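You operate a simulated robot arm through the tools that you are given. There is no shell and no other tool.

You run a simulated robot arm. Do the job below in one go: nothing can be reset, and whatever is moved stays where it is left.

Task
Empty the round tray into the purple bowl and tip the beans into the steel tray.
Fine: bowl under the spout, hold the outlet lever down till all has run out; the empty bowl goes back where it stood; the steel tray stays put.

Only the result counts: the job must be done as asked and must still hold three seconds after the hand-in. Knocking over, shifting, dropping, spilling or breaking anything else fails it.

Robot
A 7-joint arm with a two-finger parallel gripper, fixed in place. Base frame: the origin is on the floor under the middle of its stand, x ahead of it, y to its left, z up; the work surface is at about z = 723. Units: mm, rad, N and s.
It reaches about 1524 mm from its shoulder. Its first joint turns from -2.601 to 2.601 rad. Payload 3.5 kg.
The tool frame sits at the grasp point between the pads (the TCP): z along the fingers, y along the line on which they close. The tips reach 23 mm beyond it. Largest opening 94 mm; finger width 38, thickness 10; the body of the gripper, 54 by 96 mm, starts 39 mm behind the TCP.
Orientation is that of the tool frame in the base frame, as a unit quaternion [w, x, y, z]. With the fingers straight down and closing along the base's y, the tool's x points along the base's -x, its y along +y and its z along -z.

Tools
- The arm moves only by the tool apply_moves. Its argument "deltas" is a list of rows, each an object (a shift or turn left out is 0, a gripper value left out holds the last) with "dr": the turn, a rotation vector about the base's x, y, z in rad, a list of three; "slide": the shift along the base's x, y, z in mm, a list of three; "jaw": the gripper command, from -1 (fully open) to 1 (shut), values between in proportion. In form: [{"dr": [ax, ay, az], "slide": [tx, ty, tz], "jaw": jaw}, ...]. A call has 1 to 20 rows; each row is the pose to reach, as a shift and turn from the pose commanded when the call began. A row lasts 0.2 s, in which the tool goes at most 50 mm and 0.15 rad; a call with a longer step from one row to the next is refused whole, and so is a gripper value outside its range. Where a pose cannot be reached the arm comes as near as it can. A force on the tool above 40 N (or 10 N above the force at the start of the call, whichever is more), or a blocked arm, ends the call early, and 0.2 s more pass. Each finger travels about 153 mm/s and halts on what it meets, pressing with about 31 N; the grip force reading is that of the motor and also rises with nothing between the fingers. The clock runs only during rows and for 0.2 s after the last one: add rows that repeat a pose to give the fingers time. It gives the time, the measured TCP pose, the force on the tool (base axes), the opening and the grip force at its end, in the units of the frame above (readings bear some noise), with the torque about the TCP (base axes, N m) and any sound that the robot's microphone picked up, and new pictures: "show" is both (left out), scene, wrist or none.
- Cameras (640 x 400 px; columns grow to the right, rows downward): "scene" is fixed at [390.9, -501.8, 1366.9]; the picture's right is [-0.99, 0.11, 0.00], its down [0.08, 0.78, -0.62] and it looks along [-0.07, -0.62, -0.78] (base axes); focal length 238 px, centre (320, 200). "wrist" rides on the gripper at [86, 16, -74] in the tool frame; the picture's right is [-0.18, 0.98, 0.00], its down [-0.58, -0.11, -0.81] and it looks along [-0.79, -0.15, 0.59] (tool axes); focal length 243 px, centre (320, 200). There is no depth. A picture from a camera that has moved, and an enlarged one, comes with that camera's place and axes in the base frame and with its lens. The place of the scene camera against the robot may be out by one fixed shift of up to 12 mm in any direction.
- inspect(camera, box): a new picture of the part [left, top, right, bottom] of that camera's present view, enlarged. It takes no simulated time.
- job_done(): hands the job in; it is judged then, once.

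Places have to be worked out from the pictures, the camera data and where the tool is seen. Open the gripper and draw the arm clear of the work before you hand the job in, unless the task says otherwise.

The tools are called after "Request:" as name(argument=value, ...) on one line, values as JSON. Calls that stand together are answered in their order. apply_moves: Moves the arm, as the interface text tells. Its arguments: {"type":"object","properties":{"deltas":{"type":"array","items":{"type":"object","properties":{"dr":{"type":"array","items":{"type":"number"}},"slide":{"type":"array","items":{"type":"number"}},"jaw":{"type":"number"}}}},"show":{"type":"string","enum":["both","scene","wrist","none"]}},"required":["deltas"]} The other tools are called the same way: inspect (camera, box) takes an enlarged picture of a part of a camera's view; job_done () hands the job in.

At the start:

```text
clock: 0.0
ee_pos: [207.9, -853.0, 1123.2]
ee_rot: [0.0, 0.0, 1.0, 0.0]
contact_force: [-0.4, -0.4, -0.1]
wrist_torque: [-0.02, -0.02, 0.02]
grip_width: 93.9
finger_force: 0.0
```

scene: 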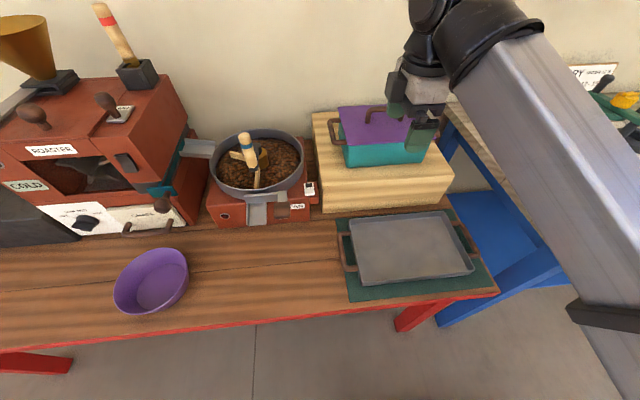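
wrist: 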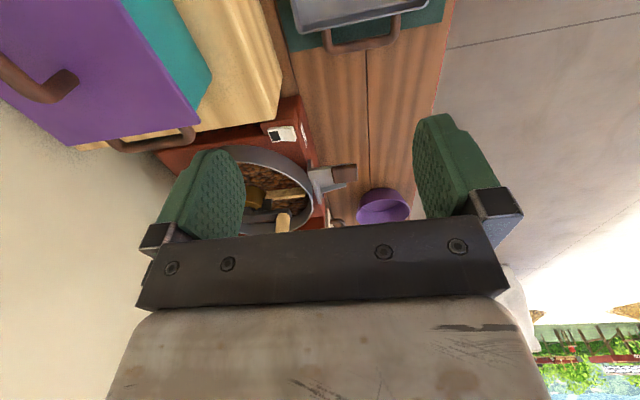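

I'll start by looking closely at the round tray with its spout and lever, the bowl and the steel tray.

Request:
inspect(camera="scene", box=[190, 120, 340, 240])

Request:
inspect(camera="scene", box=[90, 190, 250, 330])

Request:
inspect(camera="scene", box=[310, 180, 510, 310])

Request:
inspect(camera="wrist", box=[220, 110, 430, 240])

```text
3.33 times, centred on (265, 180) of scene
camera zoom: at [390.9, -501.8, 1366.9], right [-0.99, 0.11, 0.0], down [0.08, 0.78, -0.62], along [-0.07, -0.62, -0.78], focal length 793 px, centre (503, 267)
```

zoom: 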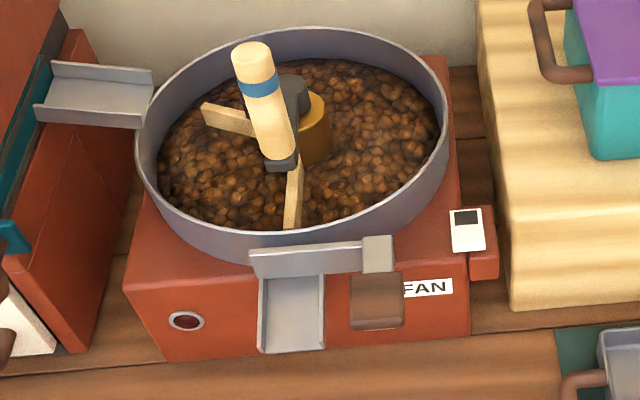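

```text
2.86 times, centred on (170, 260) of scene
camera zoom: at [390.9, -501.8, 1366.9], right [-0.99, 0.11, 0.0], down [0.08, 0.78, -0.62], along [-0.07, -0.62, -0.78], focal length 680 px, centre (749, 29)
```

zoom: 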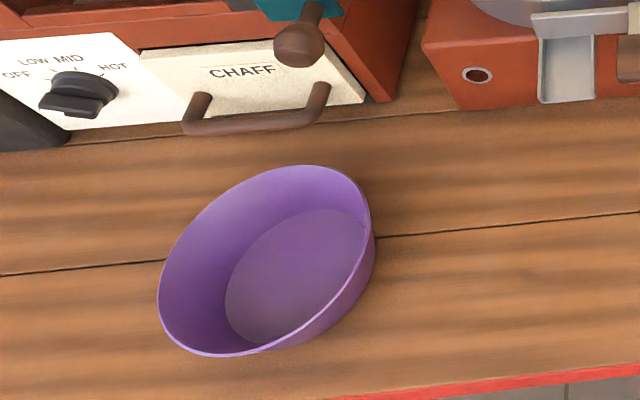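

```text
3.08 times, centred on (410, 245) of scene
camera zoom: at [390.9, -501.8, 1366.9], right [-0.99, 0.11, 0.0], down [0.08, 0.78, -0.62], along [-0.07, -0.62, -0.78], focal length 732 px, centre (43, 62)
```

zoom: 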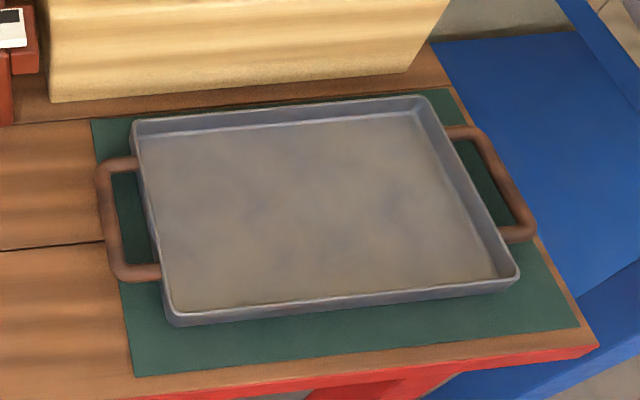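

```text
3.05 times, centred on (325, 175) of wrist
camera zoom: at [120.9, -835.2, 1196.8], right [0.18, 0.98, 0.0], down [0.58, -0.11, 0.81], along [0.79, -0.15, -0.59], focal length 739 px, centre (305, 276)
```

zoom: 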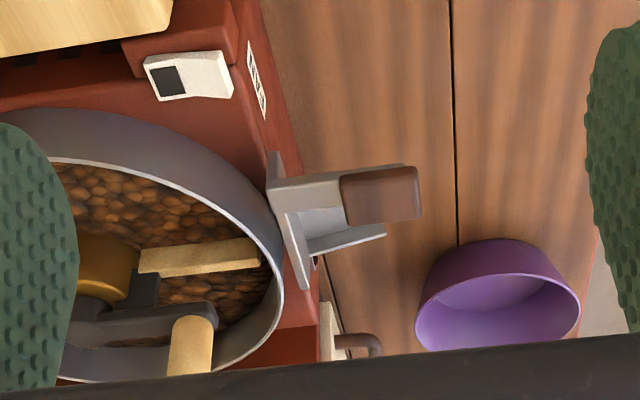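

The tray's lever pad comes out near (443, -852, 902) when I intersect both cameras, and the bowl rim centre near (793, -760, 765). I'll bring the wrist camera closer to see the spout, lever and bowl better, staying in free space above the steel tray.

Request:
apply_moves(deltas=[{"slide": [20, 20, -35]}, {"slide": [40, 40, -70]}, {"slide": [55, 60, -105]}, {"slide": [70, 75, -140]}, {"slide": [78, 80, -170]}, {"slide": [78, 80, -170]}], show="both")

```text
clock: 1.4
ee_pos: [287.1, -771.7, 952.0]
ee_rot: [0.0, 0.0, 1.0, 0.0]
contact_force: [0.4, -0.4, -0.1]
wrist_torque: [-0.01, 0.02, 0.02]
grip_width: 94.1
finger_force: 0.0
camera wrist: at [200.1, -754.8, 1027.0], right [0.18, 0.98, 0.0], down [0.58, -0.11, 0.81], along [0.79, -0.15, -0.59], focal length 243 px, centre (320, 200)
```

scene: 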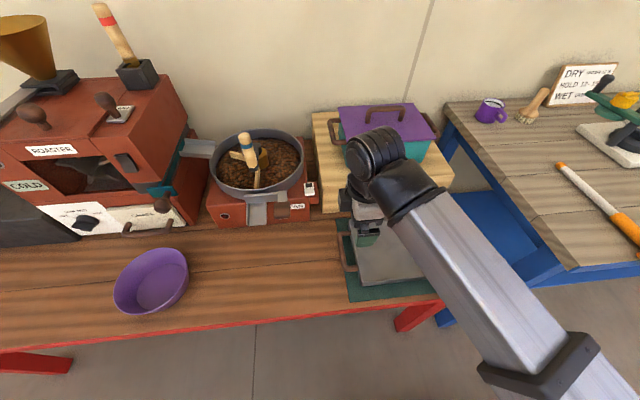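
wrist: 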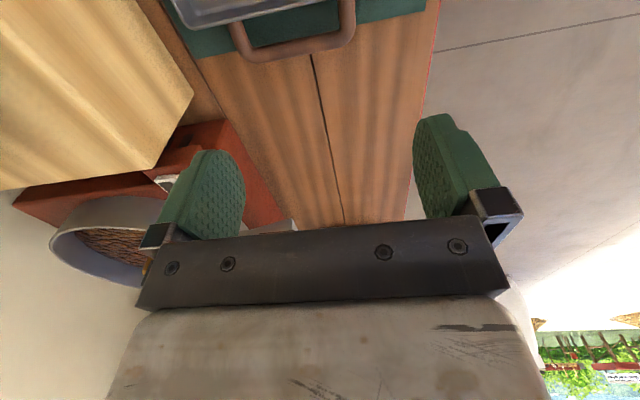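

The fingers hide the spout from here, so I'll raise the arm and move it closer to look down on the lever and chute between the fingers.

Request:
apply_moves(deltas=[{"slide": [10, 0, 40]}, {"slide": [40, -15, 65]}, {"slide": [75, -35, 71]}, {"slide": [105, -55, 71]}, {"slide": [122, -69, 71]}, {"slide": [122, -69, 71]}], show="both")

```text
clock: 2.8
ee_pos: [409.3, -840.1, 1023.3]
ee_rot: [0.0, 0.001, 1.0, 0.0]
contact_force: [0.4, 0.0, -0.3]
wrist_torque: [-0.01, 0.02, -0.01]
grip_width: 94.1
finger_force: 0.1
camera wrist: at [321.6, -823.8, 1098.4], right [0.18, 0.98, 0.0], down [0.58, -0.11, 0.81], along [0.79, -0.15, -0.59], focal length 243 px, centre (320, 200)
```

scene: 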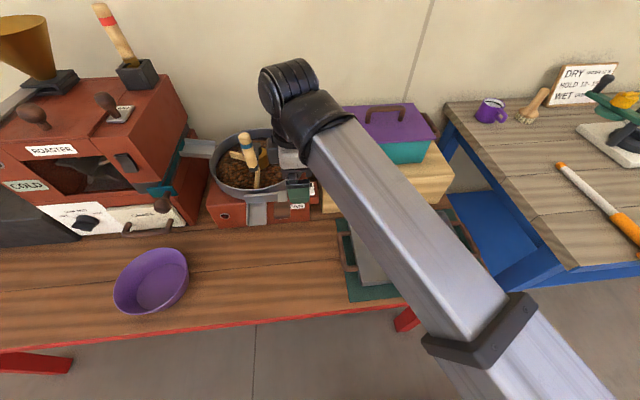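
wrist: 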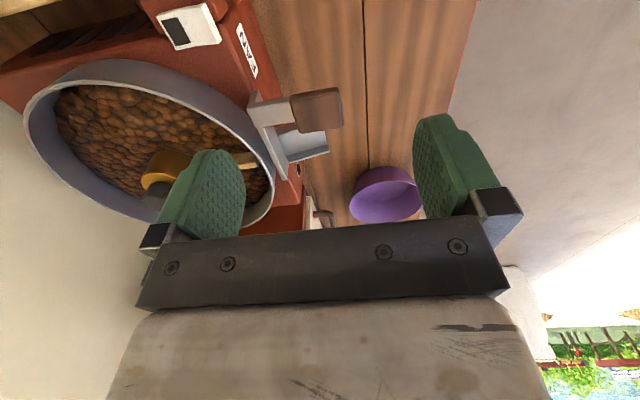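

Good view of the lever and chute now; I'll enlarge it, along with the bowl.

Request:
inspect(camera="wrist", box=[220, 70, 380, 190])

Request:
inspect(camera="wrist", box=[300, 130, 460, 240])

Request:
inspect(camera="scene", box=[500, 50, 640, 150])

```text
3.33 times, centred on (300, 130) of wrist
camera zoom: at [321.6, -823.8, 1098.4], right [0.18, 0.98, 0.0], down [0.58, -0.11, 0.81], along [0.79, -0.15, -0.59], focal length 809 px, centre (387, 433)
```

zoom: 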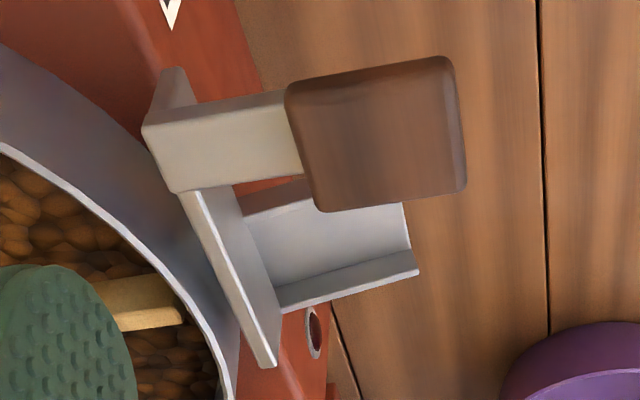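

```text
3.64 times, centred on (380, 185) of wrist
camera zoom: at [321.6, -823.8, 1098.4], right [0.18, 0.98, 0.0], down [0.58, -0.11, 0.81], along [0.79, -0.15, -0.59], focal length 882 px, centre (102, 254)
```

zoom: 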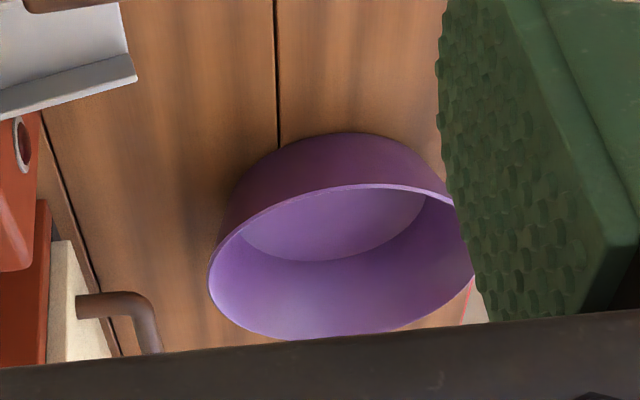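

```text
4.00 times, centred on (570, 100) of scene
camera zoom: at [390.9, -501.8, 1366.9], right [-0.99, 0.11, 0.0], down [0.08, 0.78, -0.62], along [-0.07, -0.62, -0.78], focal length 952 px, centre (-680, 600)
```

zoom: 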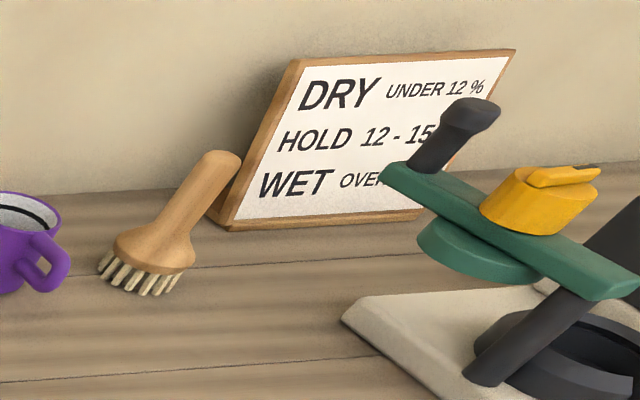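

From two wrist views I get the lever pad centred near (454, -851, 894), the chute mouth near x≈533, y≈-855, z≈830, and the bowl rim centre near (795, -759) with radius about 83. Before touching anything I'll rehearse the pouring turn empty-handed, high above the steel tray, to check that it's reachable.

Request:
apply_moves(deltas=[{"slide": [-40, 15, 20]}, {"slide": [-85, 30, 35]}, {"slide": [-130, 45, 50]}, {"slide": [-175, 60, 60]}, {"slide": [-220, 75, 70]}, {"slide": [-265, 85, 75]}, {"slide": [-309, 90, 77]}, {"slide": [-309, 90, 77], "dr": [0, 0, 0.14]}, {"slide": [-309, 90, 77], "dr": [0, 0, 0.28]}, {"slide": [-309, 90, 77], "dr": [0, 0, 0.42]}, {"slide": [-309, 90, 77], "dr": [0, 0, 0.56]}, {"slide": [-309, 90, 77], "dr": [0, 0, 0.7]}, {"slide": [-309, 90, 77], "dr": [0, 0, 0.84]}, {"slide": [-309, 90, 77], "dr": [0, 0, 0.98]}, {"slide": [-309, 90, 77], "dr": [0, 0, 1.12]}, {"slide": [-309, 90, 77], "dr": [0, 0, 1.26]}, {"slide": [-309, 90, 77], "dr": [0, 0, 1.4]}, {"slide": [-309, 90, 77], "dr": [0, 0, 1.5]}, {"slide": [-309, 90, 77], "dr": [0, 0, 1.5708]}, {"slide": [-309, 90, 77], "dr": [0, 0, 1.5708]}], show="scene")

```text
clock: 7.0
ee_pos: [98.0, -751.0, 1099.5]
ee_rot: [0.0, 0.708, -0.706, 0.001]
contact_force: [-0.3, 0.2, -0.7]
wrist_torque: [-0.03, 0.0, 0.04]
grip_width: 93.8
finger_force: 0.0
```

scene: 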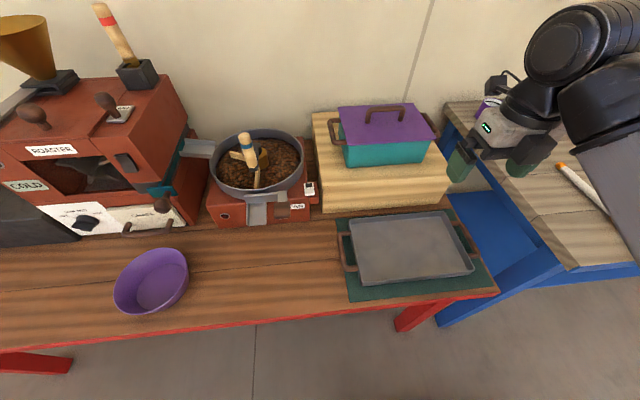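

Yaw of +90° works with closing along x. Now I test the tilt (fingers swinging outward, hand toward the robot) at this height.

Request:
apply_moves(deltas=[{"dr": [-0.14, 0, 0]}, {"dr": [-0.28, 0, 0]}, {"dr": [-0.42, 0, 0]}, {"dr": [-0.56, 0, 0]}, {"dr": [-0.7, 0, 0]}, {"dr": [-0.84, 0, 0]}, {"dr": [-0.98, 0, 0]}, {"dr": [-1.12, 0, 0]}, {"dr": [-1.26, 0, 0]}, {"dr": [-1.4, 0, 0]}, {"dr": [-1.54, 0, 0]}, {"dr": [-1.68, 0, 0]}, {"dr": [-1.82, 0, 0]}, {"dr": [-1.96, 0, 0]}, {"dr": [-2.1, 0, 0]}, {"dr": [-2.24, 0, 0]}, {"dr": [-2.24, 0, 0]}], show="both")

```text
clock: 10.6
ee_pos: [99.6, -751.6, 1100.1]
ee_rot: [0.636, 0.308, -0.307, 0.637]
contact_force: [-1.0, 0.1, 0.0]
wrist_torque: [0.02, 0.04, 0.01]
grip_width: 93.9
finger_force: 0.1
camera wrist: at [82.1, -637.9, 1121.3], right [-0.98, -0.11, -0.14], down [0.11, 0.27, -0.96], along [0.15, -0.96, -0.25], focal length 243 px, centre (320, 200)
```

scene: 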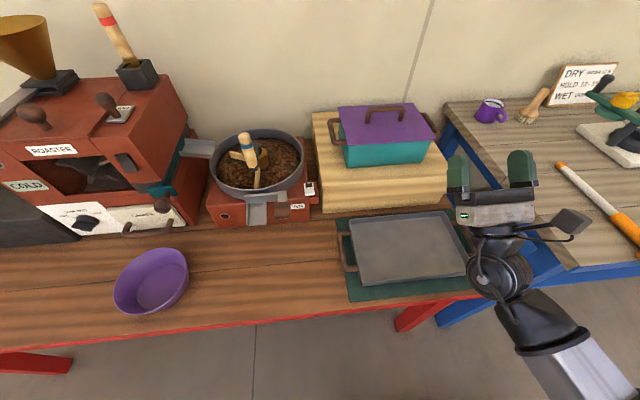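
wrist: 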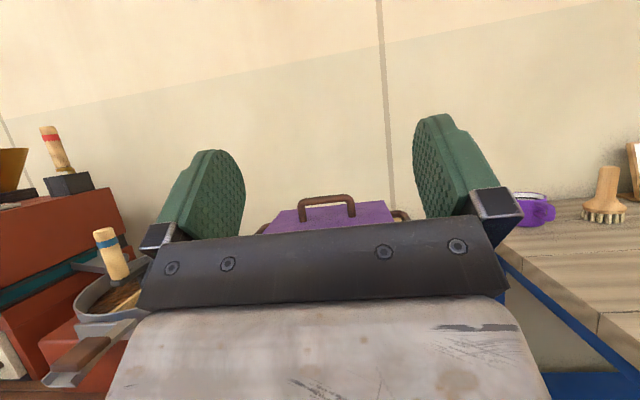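

The full 128° tilt is reachable at this height. I'll also check it at pouring height, with the TCP where the bowl's rim would be.

Request:
apply_moves(deltas=[{"slide": [-20, -10, -40]}, {"slide": [-40, -20, -80]}, {"slide": [-60, -30, -120]}, {"slide": [-82, -35, -160]}, {"slide": [-82, -35, -180]}, {"slide": [-82, -35, -180]}], show="both")

```text
clock: 12.0
ee_pos: [47.8, -785.2, 929.1]
ee_rot: [0.643, 0.294, -0.334, 0.624]
contact_force: [0.3, -0.1, 0.3]
wrist_torque: [0.0, -0.04, 0.02]
grip_width: 94.0
finger_force: 0.0
out of reach, approached as far as the arm can: row 2, 3, 4, 5, 6
camera wrist: at [35.8, -671.6, 952.1], right [-0.98, -0.06, -0.18], down [0.16, 0.28, -0.95], along [0.11, -0.96, -0.27], focal length 243 px, centre (320, 200)
```

scene: 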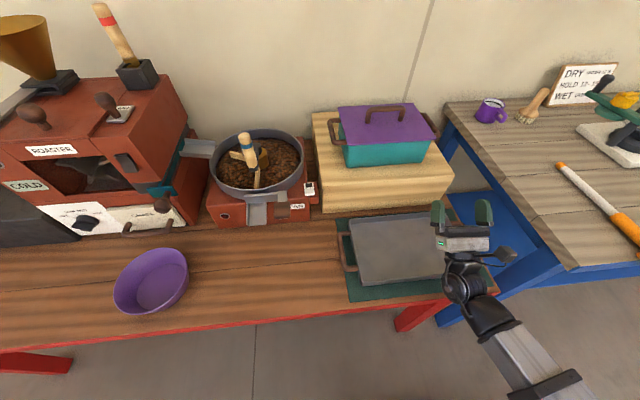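
wrist: 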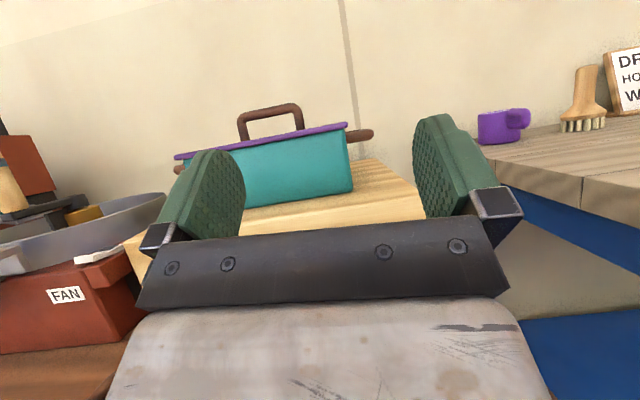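

At x≈17 the tilt hits the arm's limit. I'll test the same tilt further toward +x, at the spot for a grip on the other side of the bowl.

Request:
apply_moves(deltas=[{"slide": [30, 0, 20]}, {"slide": [60, 0, 20]}, {"slide": [90, 0, 20]}, {"slide": [120, 0, 10]}, {"slide": [150, 0, 0]}, {"slide": [166, 0, -10]}, {"slide": [166, 0, -20]}], show="scene")

```text
clock: 13.6
ee_pos: [216.2, -783.3, 908.4]
ee_rot: [0.642, 0.295, -0.335, 0.623]
contact_force: [-0.7, -0.1, 0.5]
wrist_torque: [-0.02, -0.01, -0.03]
grip_width: 94.0
finger_force: 0.0
```

scene: 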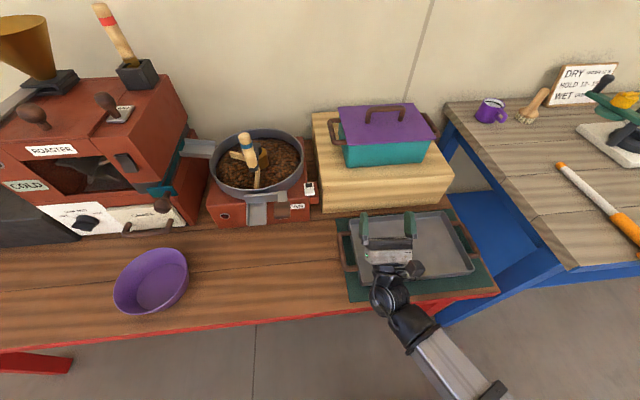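

That side works at pouring height (216, -783, 908), so the bowl should hang on the -x side of the grip. I'll rise, un-tilt, and test whether the flipped yaw (180° from the start) is reachable, since that grip gives this arrangement.

Request:
apply_moves(deltas=[{"slide": [0, 0, 20], "dr": [0.14, 0, 0]}, {"slide": [0, 0, 40], "dr": [0.28, 0, 0]}, {"slide": [0, 0, 60], "dr": [0.42, 0, 0]}, {"slide": [0, 0, 80], "dr": [0.56, 0, 0]}, {"slide": [0, 0, 100], "dr": [0.7, 0, 0]}, {"slide": [0, 0, 120], "dr": [0.84, 0, 0]}, {"slide": [0, 0, 140], "dr": [0.98, 0, 0]}, {"slide": [0, 0, 150], "dr": [1.12, 0, 0]}, {"slide": [0, 0, 150], "dr": [1.26, 0, 0]}, {"slide": [0, 0, 150], "dr": [1.4, 0, 0]}, {"slide": [0, 0, 150], "dr": [1.54, 0, 0]}, {"slide": [0, 0, 150], "dr": [1.68, 0, 0]}, {"slide": [0, 0, 150], "dr": [1.82, 0, 0]}, {"slide": [0, 0, 150], "dr": [1.96, 0, 0]}, {"slide": [0, 0, 150], "dr": [2.1, 0, 0]}, {"slide": [0, 0, 150], "dr": [2.24, 0, 0]}, {"slide": [0, 0, 150], "dr": [2.24, 0, 0]}], show="none")

```text
clock: 17.2
ee_pos: [213.7, -783.1, 1057.4]
ee_rot: [0.015, 0.707, -0.706, -0.03]
contact_force: [-0.7, 0.0, 0.7]
wrist_torque: [0.02, 0.03, 0.03]
grip_width: 94.2
finger_force: 0.1
```

Un-tilted cleanly. Next I rotate a further +90° yaw (fixing the small orientation error) while moving toward a viewpoint over the bowl.

Request:
apply_moves(deltas=[{"slide": [43, 3, 0], "dr": [0.0025, -0.005, 0.12]}, {"slide": [86, 6, 0], "dr": [0.005, -0.01, 0.24]}, {"slide": [129, 9, 0], "dr": [0.0076, -0.0155, 0.362]}, {"slide": [172, 12, 0], "dr": [0.0102, -0.0207, 0.484]}, {"slide": [215, 15, 0], "dr": [0.0127, -0.0258, 0.604]}, {"slide": [258, 18, 0], "dr": [0.0153, -0.031, 0.726]}, {"slide": [301, 21, 0], "dr": [0.0178, -0.0362, 0.847]}, {"slide": [344, 24, 0], "dr": [0.0203, -0.0412, 0.965]}, {"slide": [387, 27, 0], "dr": [0.0228, -0.0464, 1.086]}, {"slide": [430, 30, -10], "dr": [0.0254, -0.0516, 1.207]}, {"slide": [473, 33, -20], "dr": [0.028, -0.0567, 1.328]}, {"slide": [516, 36, -30], "dr": [0.0305, -0.0619, 1.449]}, {"slide": [559, 39, -40], "dr": [0.033, -0.067, 1.5685]}, {"slide": [600, 40, -60], "dr": [0.033, -0.067, 1.5685]}, {"slide": [640, 40, -80], "dr": [0.033, -0.067, 1.5685]}, {"slide": [676, 40, -100], "dr": [0.033, -0.067, 1.5685]}, {"slide": [676, 40, -110], "dr": [0.033, -0.067, 1.5685]}], show="both")

```text
clock: 20.8
ee_pos: [1011.6, -559.3, 961.8]
ee_rot: [-0.013, 0.954, -0.3, 0.0]
contact_force: [0.0, 0.4, 2.0]
wrist_torque: [0.01, -0.03, 0.0]
grip_width: 94.0
finger_force: 0.0
out of reach, approached as far as the arm can: row 3, 4, 5, 6, 7, 8, 9, 10, 11, 12, 13, 14, 15, 16, 17
camera wrist: at [1071.9, -623.7, 1035.1], right [-0.72, -0.7, -0.02], down [-0.42, 0.4, 0.81], along [-0.56, 0.59, -0.58], focal length 243 px, centre (320, 200)
```

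scene: 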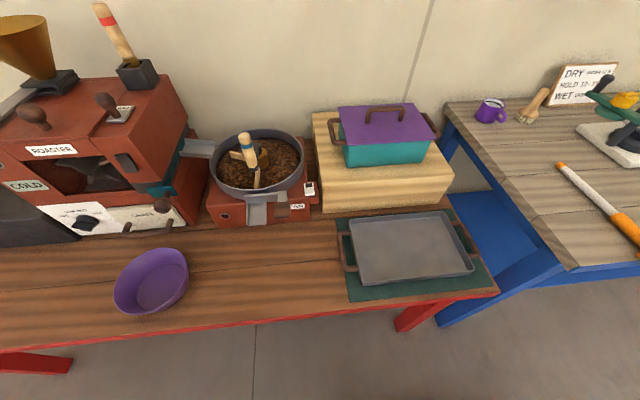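
wrist: 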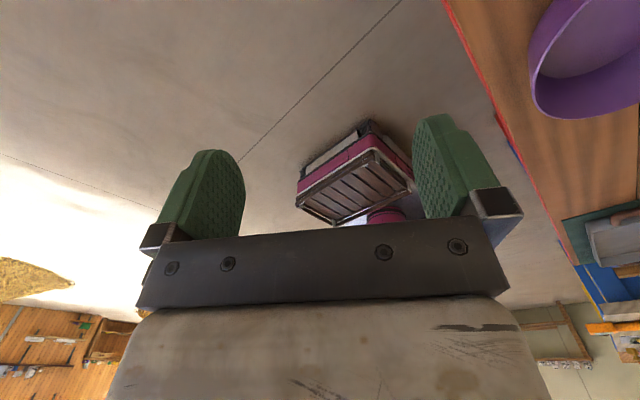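

The 180° yaw hits the wrist's roll limit, so that grip is out. The starting orientation (yaw 0) at the bowl's front rim, turned to about +75° at the tray, stays within limits. I'll turn back to yaw 0 while moving to a viewpoint near the bowl.

Request:
apply_moves(deltas=[{"slide": [-19, -10, 0], "dr": [0, 0.002, -0.148]}, {"slide": [-38, -21, 0], "dr": [0, 0.004, -0.296]}, {"slide": [-57, -32, 0], "dr": [0, 0.006, -0.444]}, {"slide": [-76, -43, 0], "dr": [0, 0.008, -0.592]}, {"slide": [-95, -53, 0], "dr": [0, 0.01, -0.74]}, {"slide": [-114, -64, 0], "dr": [0, 0.012, -0.888]}, {"slide": [-133, -75, 0], "dr": [0, 0.014, -1.036]}, {"slide": [-152, -86, 0], "dr": [0, 0.016, -1.184]}, {"slide": [-171, -97, 0], "dr": [0, 0.018, -1.332]}, {"slide": [-190, -108, 0], "dr": [0, 0.02, -1.48]}, {"slide": [-209, -118, 0], "dr": [0, 0.022, -1.628]}, {"slide": [-228, -129, 0], "dr": [0, 0.024, -1.776]}, {"slide": [-247, -140, 0], "dr": [0, 0.026, -1.924]}, {"slide": [-266, -151, 0], "dr": [0, 0.028, -2.072]}, {"slide": [-285, -162, -10], "dr": [0, 0.03, -2.22]}, {"slide": [-304, -172, -20], "dr": [0, 0.032, -2.368]}, {"slide": [-319, -181, -29], "dr": [0, 0.0335, -2.46]}, {"slide": [-319, -181, -29], "dr": [0, 0.0345, -2.532]}, {"slide": [-319, -181, -29], "dr": [0, 0.0345, -2.532]}], show="both")

```text
clock: 24.8
ee_pos: [690.3, -736.9, 926.0]
ee_rot: [0.001, 0.003, 1.0, 0.0]
contact_force: [0.3, 0.2, -0.2]
wrist_torque: [-0.02, 0.01, 0.05]
grip_width: 94.0
finger_force: 0.0
camera wrist: at [602.9, -719.2, 1000.4], right [0.19, 0.98, 0.0], down [0.58, -0.11, 0.81], along [0.79, -0.15, -0.59], focal length 243 px, centre (320, 200)
```

scene: 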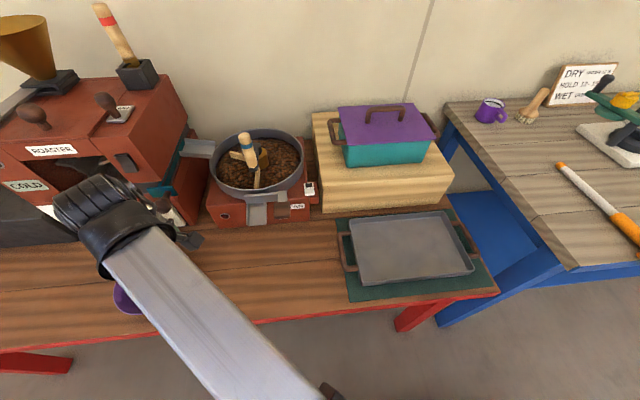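
wrist: 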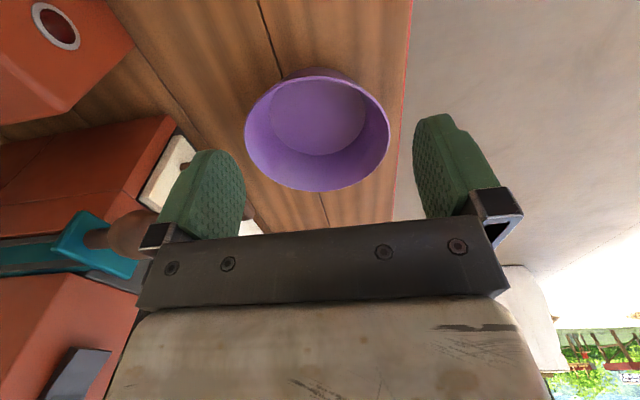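

Good top view of the bowl. I'll enlarge it to fix its centre and rim height.

Request:
inspect(camera="wrist", box=[230, 50, 410, 200])

```text
2.67 times, centred on (320, 125) of wrist
camera zoom: at [602.9, -719.2, 1000.4], right [0.19, 0.98, 0.0], down [0.58, -0.11, 0.81], along [0.79, -0.15, -0.59], focal length 647 px, centre (320, 400)
```

zoom: 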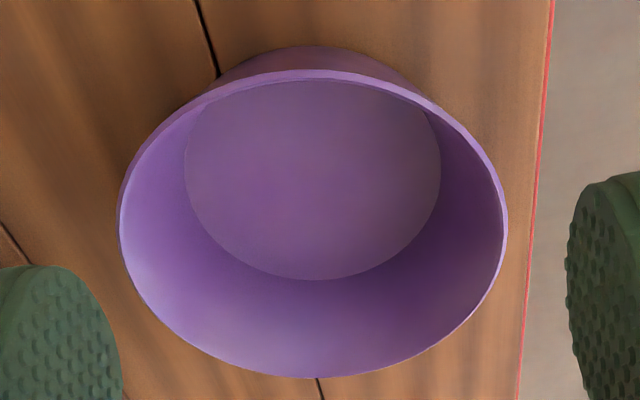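

Using both the rim and the floor ellipse, the bowl centre is (795, -760), rim radius 84 at z≈780, wall flared about 19° with floor radius about 62. I'll pinch the front (+y) rim with the hand leaned 0.33 rad to match the wall; first comes a pre-approach above that rim point with the jaws half closed.

Request:
apply_moves(deltas=[{"slide": [30, 25, 0], "dr": [-0.1, 0, 0.002], "jaw": 0.0}, {"slide": [60, 50, 0], "dr": [-0.2, 0, 0.004], "jaw": 0.0}, {"slide": [90, 75, -20], "dr": [-0.3, 0, 0.006], "jaw": 0.0}, {"slide": [105, 86, -50], "dr": [-0.33, 0, 0.006], "jaw": 0.0}, {"slide": [105, 82, -76], "dr": [-0.33, 0, 0.006], "jaw": 0.0}, {"slide": [105, 82, -76], "dr": [-0.33, 0, 0.006], "jaw": 0.0}], show="both")

```text
clock: 26.2
ee_pos: [793.9, -653.9, 850.8]
ee_rot: [0.0, -0.001, 0.986, -0.165]
contact_force: [-0.2, 0.1, -0.2]
wrist_torque: [0.01, 0.01, -0.01]
grip_width: 47.1
finger_force: 0.0
camera wrist: at [707.1, -614.0, 916.2], right [0.18, 0.93, -0.32], down [0.58, 0.16, 0.8], along [0.79, -0.33, -0.51], focal length 243 px, centre (320, 200)
```

scene: 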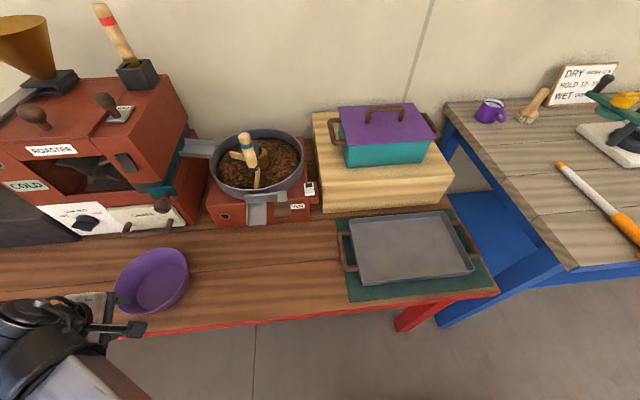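
wrist: 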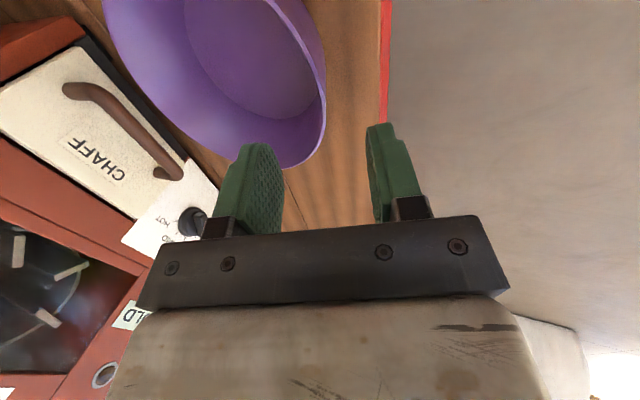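

The rim's front extreme measures y≈-675, and my approach line crosses it at y≈-678, i.e. in the wall's middle. I'll slide down along the tool axis to straddle the wall, then look.

Request:
apply_moves(deltas=[{"slide": [1, -10, -29], "jaw": 0.0}, {"slide": [1, -20, -58], "jaw": 0.0}, {"slide": [1, -26, -76], "jaw": 0.0}, {"slide": [1, -30.8, -90], "jaw": 0.0}, {"slide": [1, -30.8, -90], "jaw": 0.0}], show="both")

```text
clock: 27.4
ee_pos: [796.0, -683.9, 760.1]
ee_rot: [0.002, -0.001, 0.986, -0.164]
contact_force: [0.8, -0.9, -0.8]
wrist_torque: [0.01, -0.01, -0.03]
grip_width: 47.1
finger_force: 0.1
camera wrist: at [708.4, -644.2, 824.9], right [0.18, 0.93, -0.32], down [0.58, 0.16, 0.8], along [0.79, -0.33, -0.51], focal length 243 px, centre (320, 200)
```

scene: 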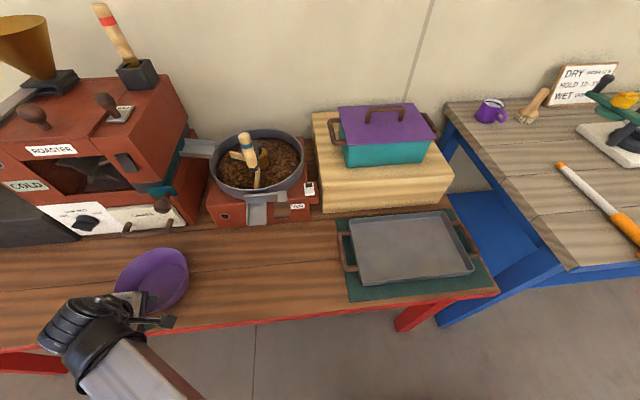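
wrist: 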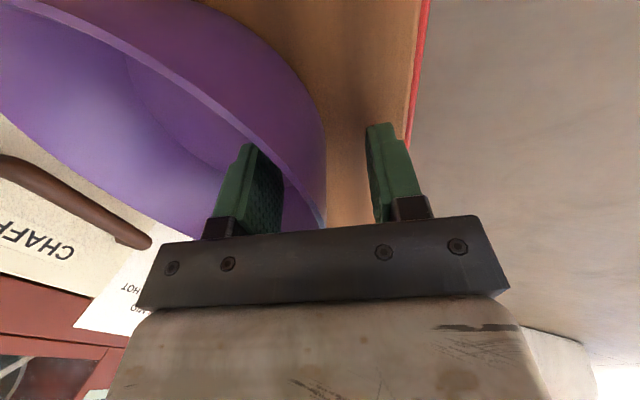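

The wall sits between the fingers (left finger inside, right finger outside). I close the jaws gradually.

Request:
apply_moves(deltas=[{"jaw": 0.4}, {"jaw": 0.65}, {"jaw": 0.8}, {"jaw": 0.9}, {"jaw": 1.0}, {"jaw": 1.0}, {"jaw": 1.0}], show="both")

```text
clock: 29.0
ee_pos: [795.6, -683.8, 760.1]
ee_rot: [0.001, -0.002, 0.986, -0.165]
contact_force: [-1.5, 0.0, 4.2]
wrist_torque: [0.18, 0.01, -0.01]
grip_width: 11.4
finger_force: 30.7
camera wrist: at [708.3, -644.0, 825.2], right [0.18, 0.93, -0.32], down [0.58, 0.16, 0.8], along [0.79, -0.33, -0.51], focal length 243 px, centre (320, 200)
```

scene: 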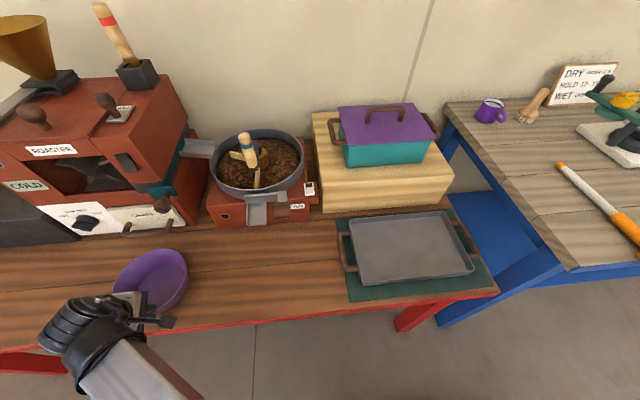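
wrist: 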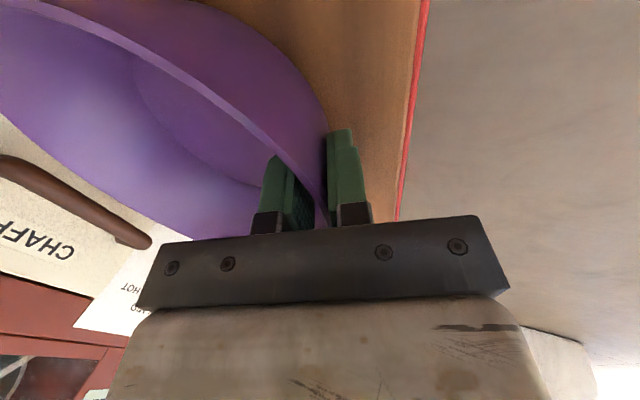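

Gripped (opening 11.4 mm, 31 N). I lift slowly and check that the bowl follows level.

Request:
apply_moves(deltas=[{"slide": [0, 0, 4]}, {"slide": [0, 0, 12]}, {"slide": [0, 0, 25]}, {"slide": [0, 0, 40]}, {"slide": [0, 0, 40]}], show="both")

```text
clock: 30.2
ee_pos: [795.0, -684.9, 799.0]
ee_rot: [0.001, -0.002, 0.986, -0.164]
contact_force: [-0.9, 0.2, -2.2]
wrist_torque: [0.22, -0.02, 0.0]
grip_width: 11.3
finger_force: 31.3
camera wrist: at [707.7, -643.3, 864.4], right [0.18, 0.93, -0.32], down [0.58, 0.16, 0.8], along [0.79, -0.33, -0.51], focal length 243 px, centre (320, 200)
```

scene: 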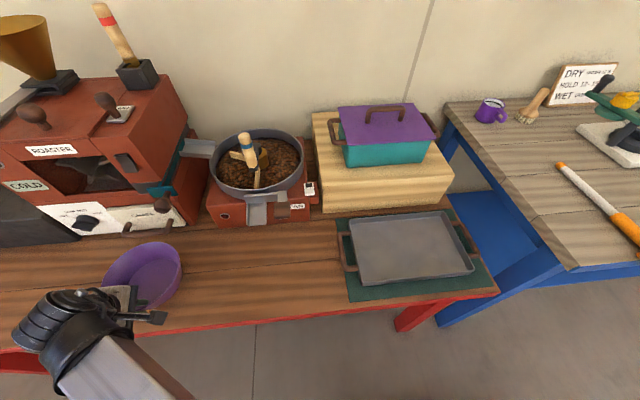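
wrist: 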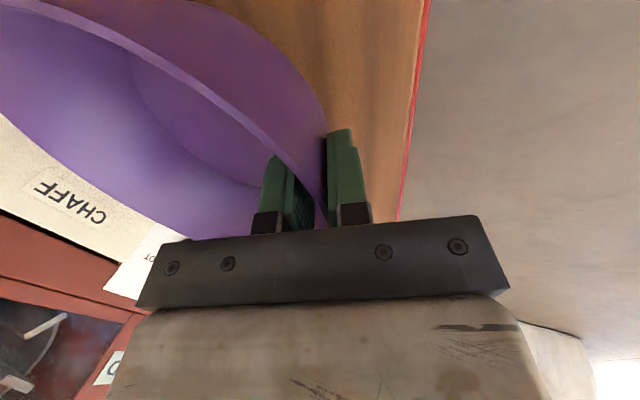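

The bowl is held level, weighing about 2.2 N. I'll carry it at low height along -x to in front of the spout, staying clear of the lever and chute.

Request:
apply_moves(deltas=[{"slide": [-15, 8, 0]}, {"slide": [-45, 15, -8]}, {"slide": [-80, 15, -18]}, {"slide": [-115, 15, -20]}, {"slide": [-150, 15, -20]}, {"slide": [-185, 15, -20]}, {"slide": [-220, 15, -20]}, {"slide": [-248, 15, -20]}, {"slide": [-262, 15, -20]}, {"slide": [-262, 15, -20]}], show="both")

Request:
inspect(camera="scene", box=[190, 140, 350, 270])

```text
clock: 32.4
ee_pos: [531.7, -668.4, 779.6]
ee_rot: [0.001, -0.002, 0.986, -0.164]
contact_force: [-0.5, 0.6, -3.7]
wrist_torque: [0.22, 0.0, 0.01]
grip_width: 11.4
finger_force: 31.0
camera wrist: at [445.4, -629.8, 845.3], right [0.18, 0.93, -0.32], down [0.58, 0.16, 0.8], along [0.79, -0.33, -0.51], focal length 243 px, centre (320, 200)
```

scene: 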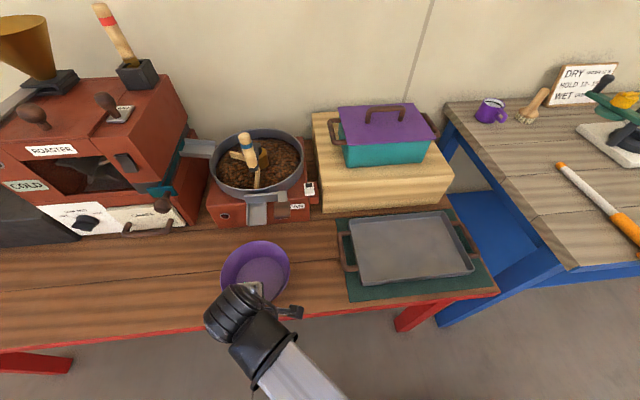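
wrist: 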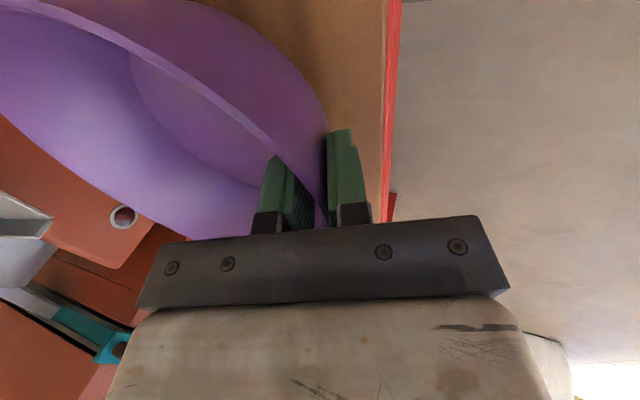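

```text
3.08 times, centred on (270, 205) of scene
camera zoom: at [390.9, -501.8, 1366.9], right [-0.99, 0.11, 0.0], down [0.08, 0.78, -0.62], along [-0.07, -0.62, -0.78], focal length 732 px, centre (474, 185)
```

zoom: 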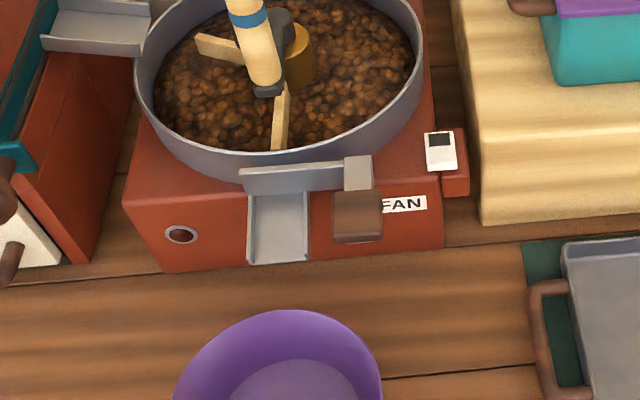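

Bowl is lined up in x with the spout (about 534). I lower it to just above the table, slide it in under the chute so its centre is at y≈-830, and set it down.

Request:
apply_moves(deltas=[{"slide": [2, 0, -8]}, {"slide": [2, -15, -13]}, {"slide": [2, -35, -13]}, {"slide": [2, -55, -13]}, {"slide": [2, -75, -13]}, {"slide": [2, -85, -13]}, {"slide": [2, -85, -16]}, {"slide": [2, -85, -18.5]}, {"slide": [2, -85, -18.5]}], show="both")

Request:
inspect(camera="scene", box=[190, 140, 350, 270])

```text
clock: 34.4
ee_pos: [534.6, -753.6, 761.6]
ee_rot: [0.001, -0.001, 0.986, -0.164]
contact_force: [0.2, -1.0, -3.3]
wrist_torque: [0.21, -0.03, 0.01]
grip_width: 11.4
finger_force: 30.7
camera wrist: at [447.7, -713.4, 826.4], right [0.18, 0.93, -0.32], down [0.58, 0.16, 0.8], along [0.79, -0.33, -0.51], focal length 243 px, centre (320, 200)
```

scene: 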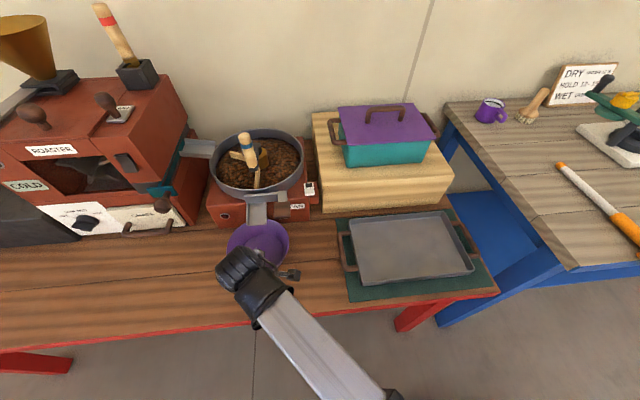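
wrist: 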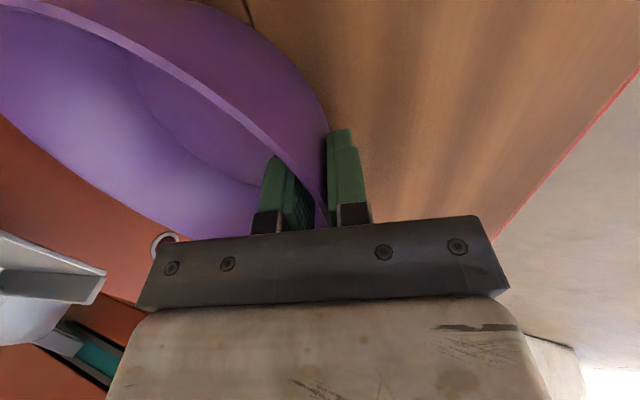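

```text
3.08 times, centred on (270, 205) of scene
camera zoom: at [390.9, -501.8, 1366.9], right [-0.99, 0.11, 0.0], down [0.08, 0.78, -0.62], along [-0.07, -0.62, -0.78], focal length 732 px, centre (474, 185)
```

zoom: 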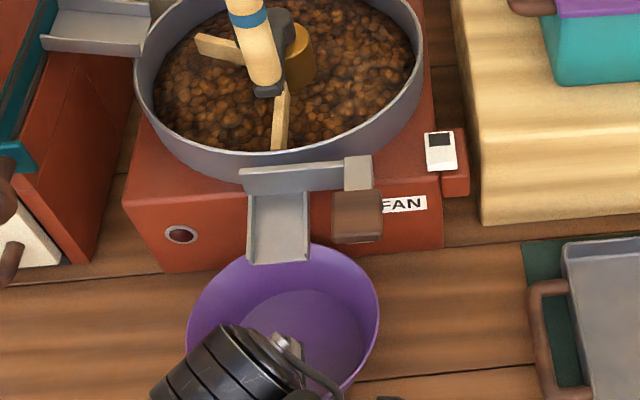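

The chute mouth hangs about 50 mm inside the bowl's back rim, well placed. The force reading shows the bowl still carried, about 1.5 mm up, so I lower the last bit and open the jaws.

Request:
apply_moves(deltas=[{"slide": [0, 0, -1.0]}, {"slide": [0, 0, -1.8]}, {"slide": [0, 0, -1.8]}], show="none")

```text
clock: 35.2
ee_pos: [534.9, -752.8, 759.8]
ee_rot: [0.001, -0.002, 0.986, -0.165]
contact_force: [-2.3, 2.1, 10.5]
wrist_torque: [0.14, 0.09, -0.04]
grip_width: 11.1
finger_force: 31.2
```

The upward 10 N reading says the bowl is on the table. Opening the jaws to half width, then withdrawing along the tool axis.

Request:
apply_moves(deltas=[{"slide": [0, 0, 0.5], "jaw": 0.8}, {"slide": [0, 0, 0.5], "jaw": 0.5}, {"slide": [0, 0, 0.5], "jaw": 0.2}, {"slide": [0, 0, 0.5], "jaw": 0.0}, {"slide": [0, 0, 0.5], "jaw": 0.0}], show="both")

```text
clock: 36.4
ee_pos: [534.4, -753.6, 759.5]
ee_rot: [0.001, -0.002, 0.986, -0.164]
contact_force: [-0.1, -0.7, -0.4]
wrist_torque: [0.0, -0.01, 0.02]
grip_width: 47.0
finger_force: 0.1
camera wrist: at [447.7, -713.7, 825.0], right [0.18, 0.93, -0.32], down [0.58, 0.16, 0.8], along [0.79, -0.33, -0.51], focal length 243 px, centre (320, 200)
```

scene: 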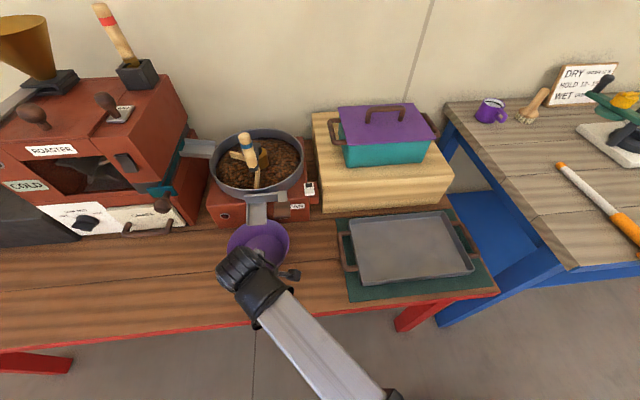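
wrist: 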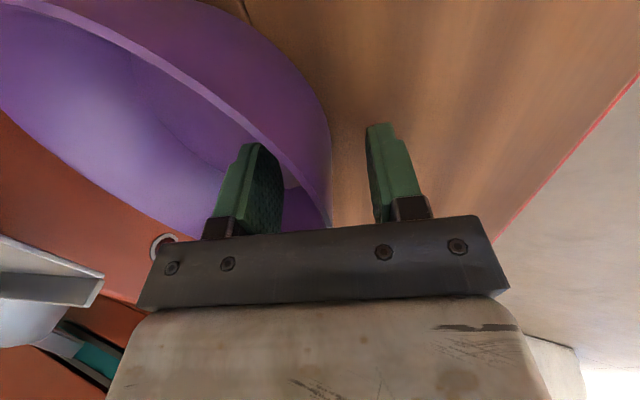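

Released cleanly and the bowl stands still. I back out along the tool axis, then rise, straighten the hand and close the jaws on the way to above the lever pad.

Request:
apply_moves(deltas=[{"slide": [0, 8, 23], "jaw": 0.0}, {"slide": [0, 16, 46], "jaw": 0.0}, {"slide": [0, 25, 72], "jaw": 0.0}, {"slide": [0, 30, 115], "jaw": 0.2}, {"slide": [-10, 30, 160], "dr": [0.05, 0, 0], "jaw": 0.6}, {"slide": [-25, 20, 195], "dr": [0.15, 0, 0], "jaw": 1.0}, {"slide": [-40, 0, 215], "dr": [0.25, 0, 0], "jaw": 1.0}, {"slide": [-55, -30, 220], "dr": [0.33, 0, 0], "jaw": 1.0}, {"slide": [-70, -60, 220], "dr": [0.33, 0, 0], "jaw": 1.0}, {"slide": [-80, -92, 215], "dr": [0.33, 0, 0], "jaw": 1.0}, {"slide": [-80, -92, 215], "dr": [0.33, 0, 0], "jaw": 1.0}], show="both")

```text
clock: 38.8
ee_pos: [454.5, -846.2, 974.5]
ee_rot: [0.001, -0.001, 1.0, 0.0]
contact_force: [-0.5, 0.0, 0.1]
wrist_torque: [-0.01, -0.01, 0.0]
grip_width: 0.1
finger_force: 31.0
camera wrist: at [367.4, -830.1, 1049.7], right [0.18, 0.98, 0.0], down [0.58, -0.11, 0.81], along [0.79, -0.15, -0.59], focal length 243 px, centre (320, 200)
```

scene: 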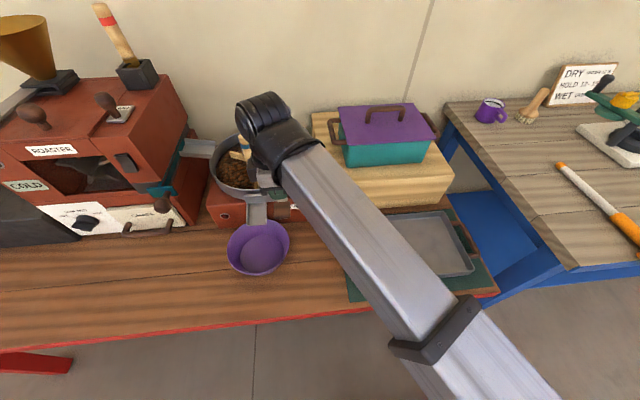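
wrist: 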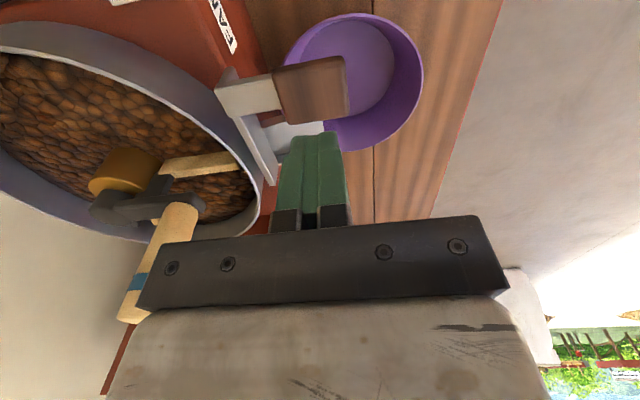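

The pad still measures at (454, -852, 894) and the bowl stands under the chute. I descend onto the pad in small steps and watch the force.

Request:
apply_moves(deltas=[{"slide": [0, 0, -25], "jaw": 1.0}, {"slide": [0, 0, -45], "jaw": 1.0}, {"slide": [0, 0, -53], "jaw": 1.0}, {"slide": [0, 0, -58], "jaw": 1.0}, {"slide": [0, 0, -62], "jaw": 1.0}], show="both")

```text
clock: 40.0
ee_pos: [454.5, -845.5, 911.6]
ee_rot: [0.001, -0.001, 1.0, 0.001]
contact_force: [0.3, 0.7, 1.0]
wrist_torque: [0.02, 0.01, -0.03]
grip_width: 0.2
finger_force: 31.4
camera wrist: at [367.2, -829.3, 986.7], right [0.18, 0.98, 0.0], down [0.58, -0.11, 0.81], along [0.79, -0.15, -0.59], focal length 243 px, centre (320, 200)
```

scene: 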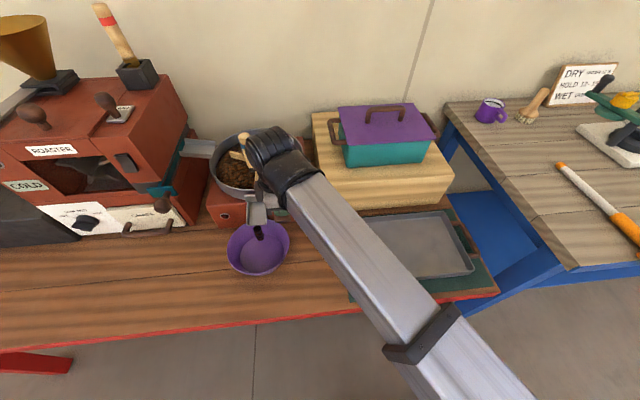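
wrist: 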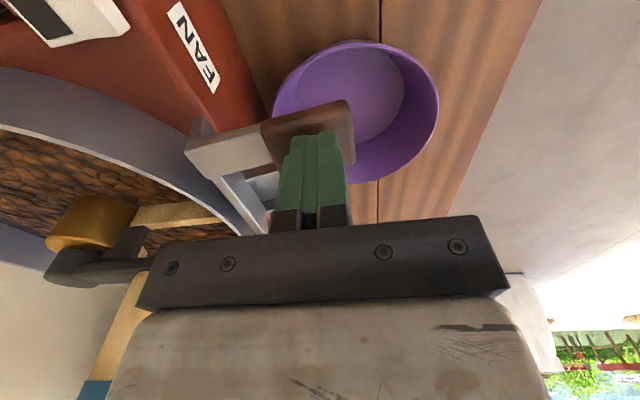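

Contact on the pad, and something dark is already at the chute mouth. Let me look closer.

Request:
inspect(camera="scene", box=[200, 130, 330, 290])

```text
2.50 times, centred on (265, 210) of scene
camera zoom: at [390.9, -501.8, 1366.9], right [-0.99, 0.11, 0.0], down [0.08, 0.78, -0.62], along [-0.07, -0.62, -0.78], focal length 595 px, centre (458, 175)
```

zoom: 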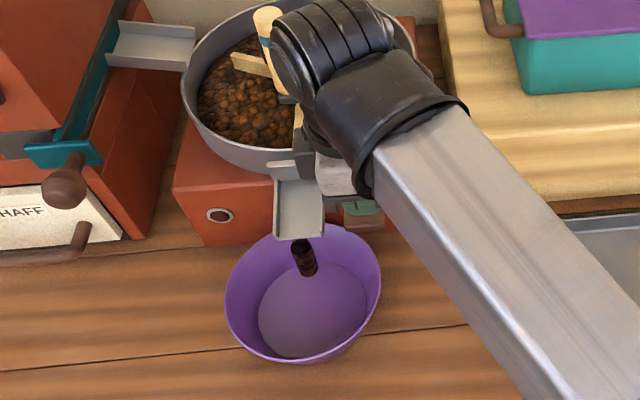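

Beans are streaming from the chute into the bowl. I press further in small steps to hold the lever well down.

Request:
apply_moves(deltas=[{"slide": [0, 0, -3], "jaw": 1.0}, {"slide": [0, 0, -6], "jaw": 1.0}, {"slide": [0, 0, -9], "jaw": 1.0}, {"slide": [0, 0, -12], "jaw": 1.0}], show="both")

Request:
inspect(camera="scene", box=[200, 130, 330, 290])

```text
clock: 41.0
ee_pos: [455.2, -846.6, 901.2]
ee_rot: [0.001, 0.0, 1.0, 0.001]
contact_force: [-0.8, 1.0, 1.4]
wrist_torque: [0.04, 0.04, 0.0]
grip_width: 0.0
finger_force: 31.1
camera wrist: at [367.2, -829.7, 975.0], right [0.18, 0.98, 0.0], down [0.58, -0.11, 0.81], along [0.79, -0.15, -0.59], focal length 243 px, centre (320, 200)
```

scene: 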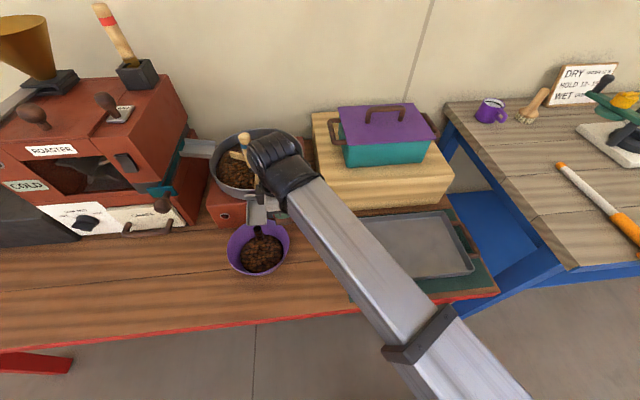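
wrist: 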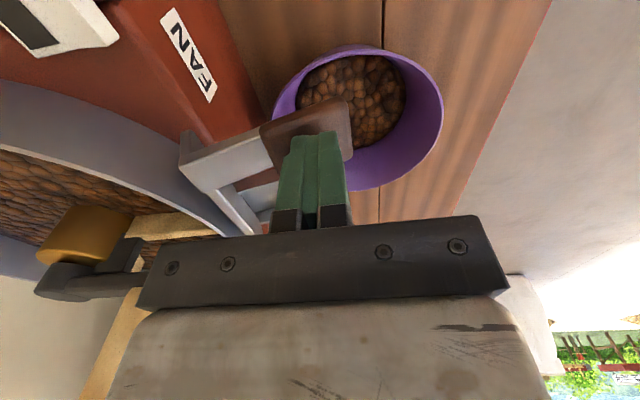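

```text
2.50 times, centred on (265, 210) of scene
camera zoom: at [390.9, -501.8, 1366.9], right [-0.99, 0.11, 0.0], down [0.08, 0.78, -0.62], along [-0.07, -0.62, -0.78], focal length 595 px, centre (458, 175)
```

zoom: 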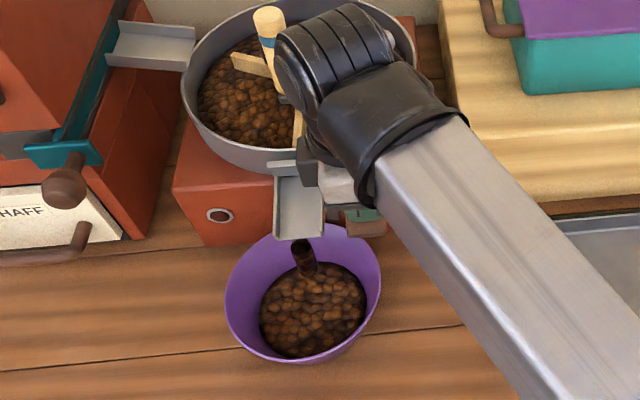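

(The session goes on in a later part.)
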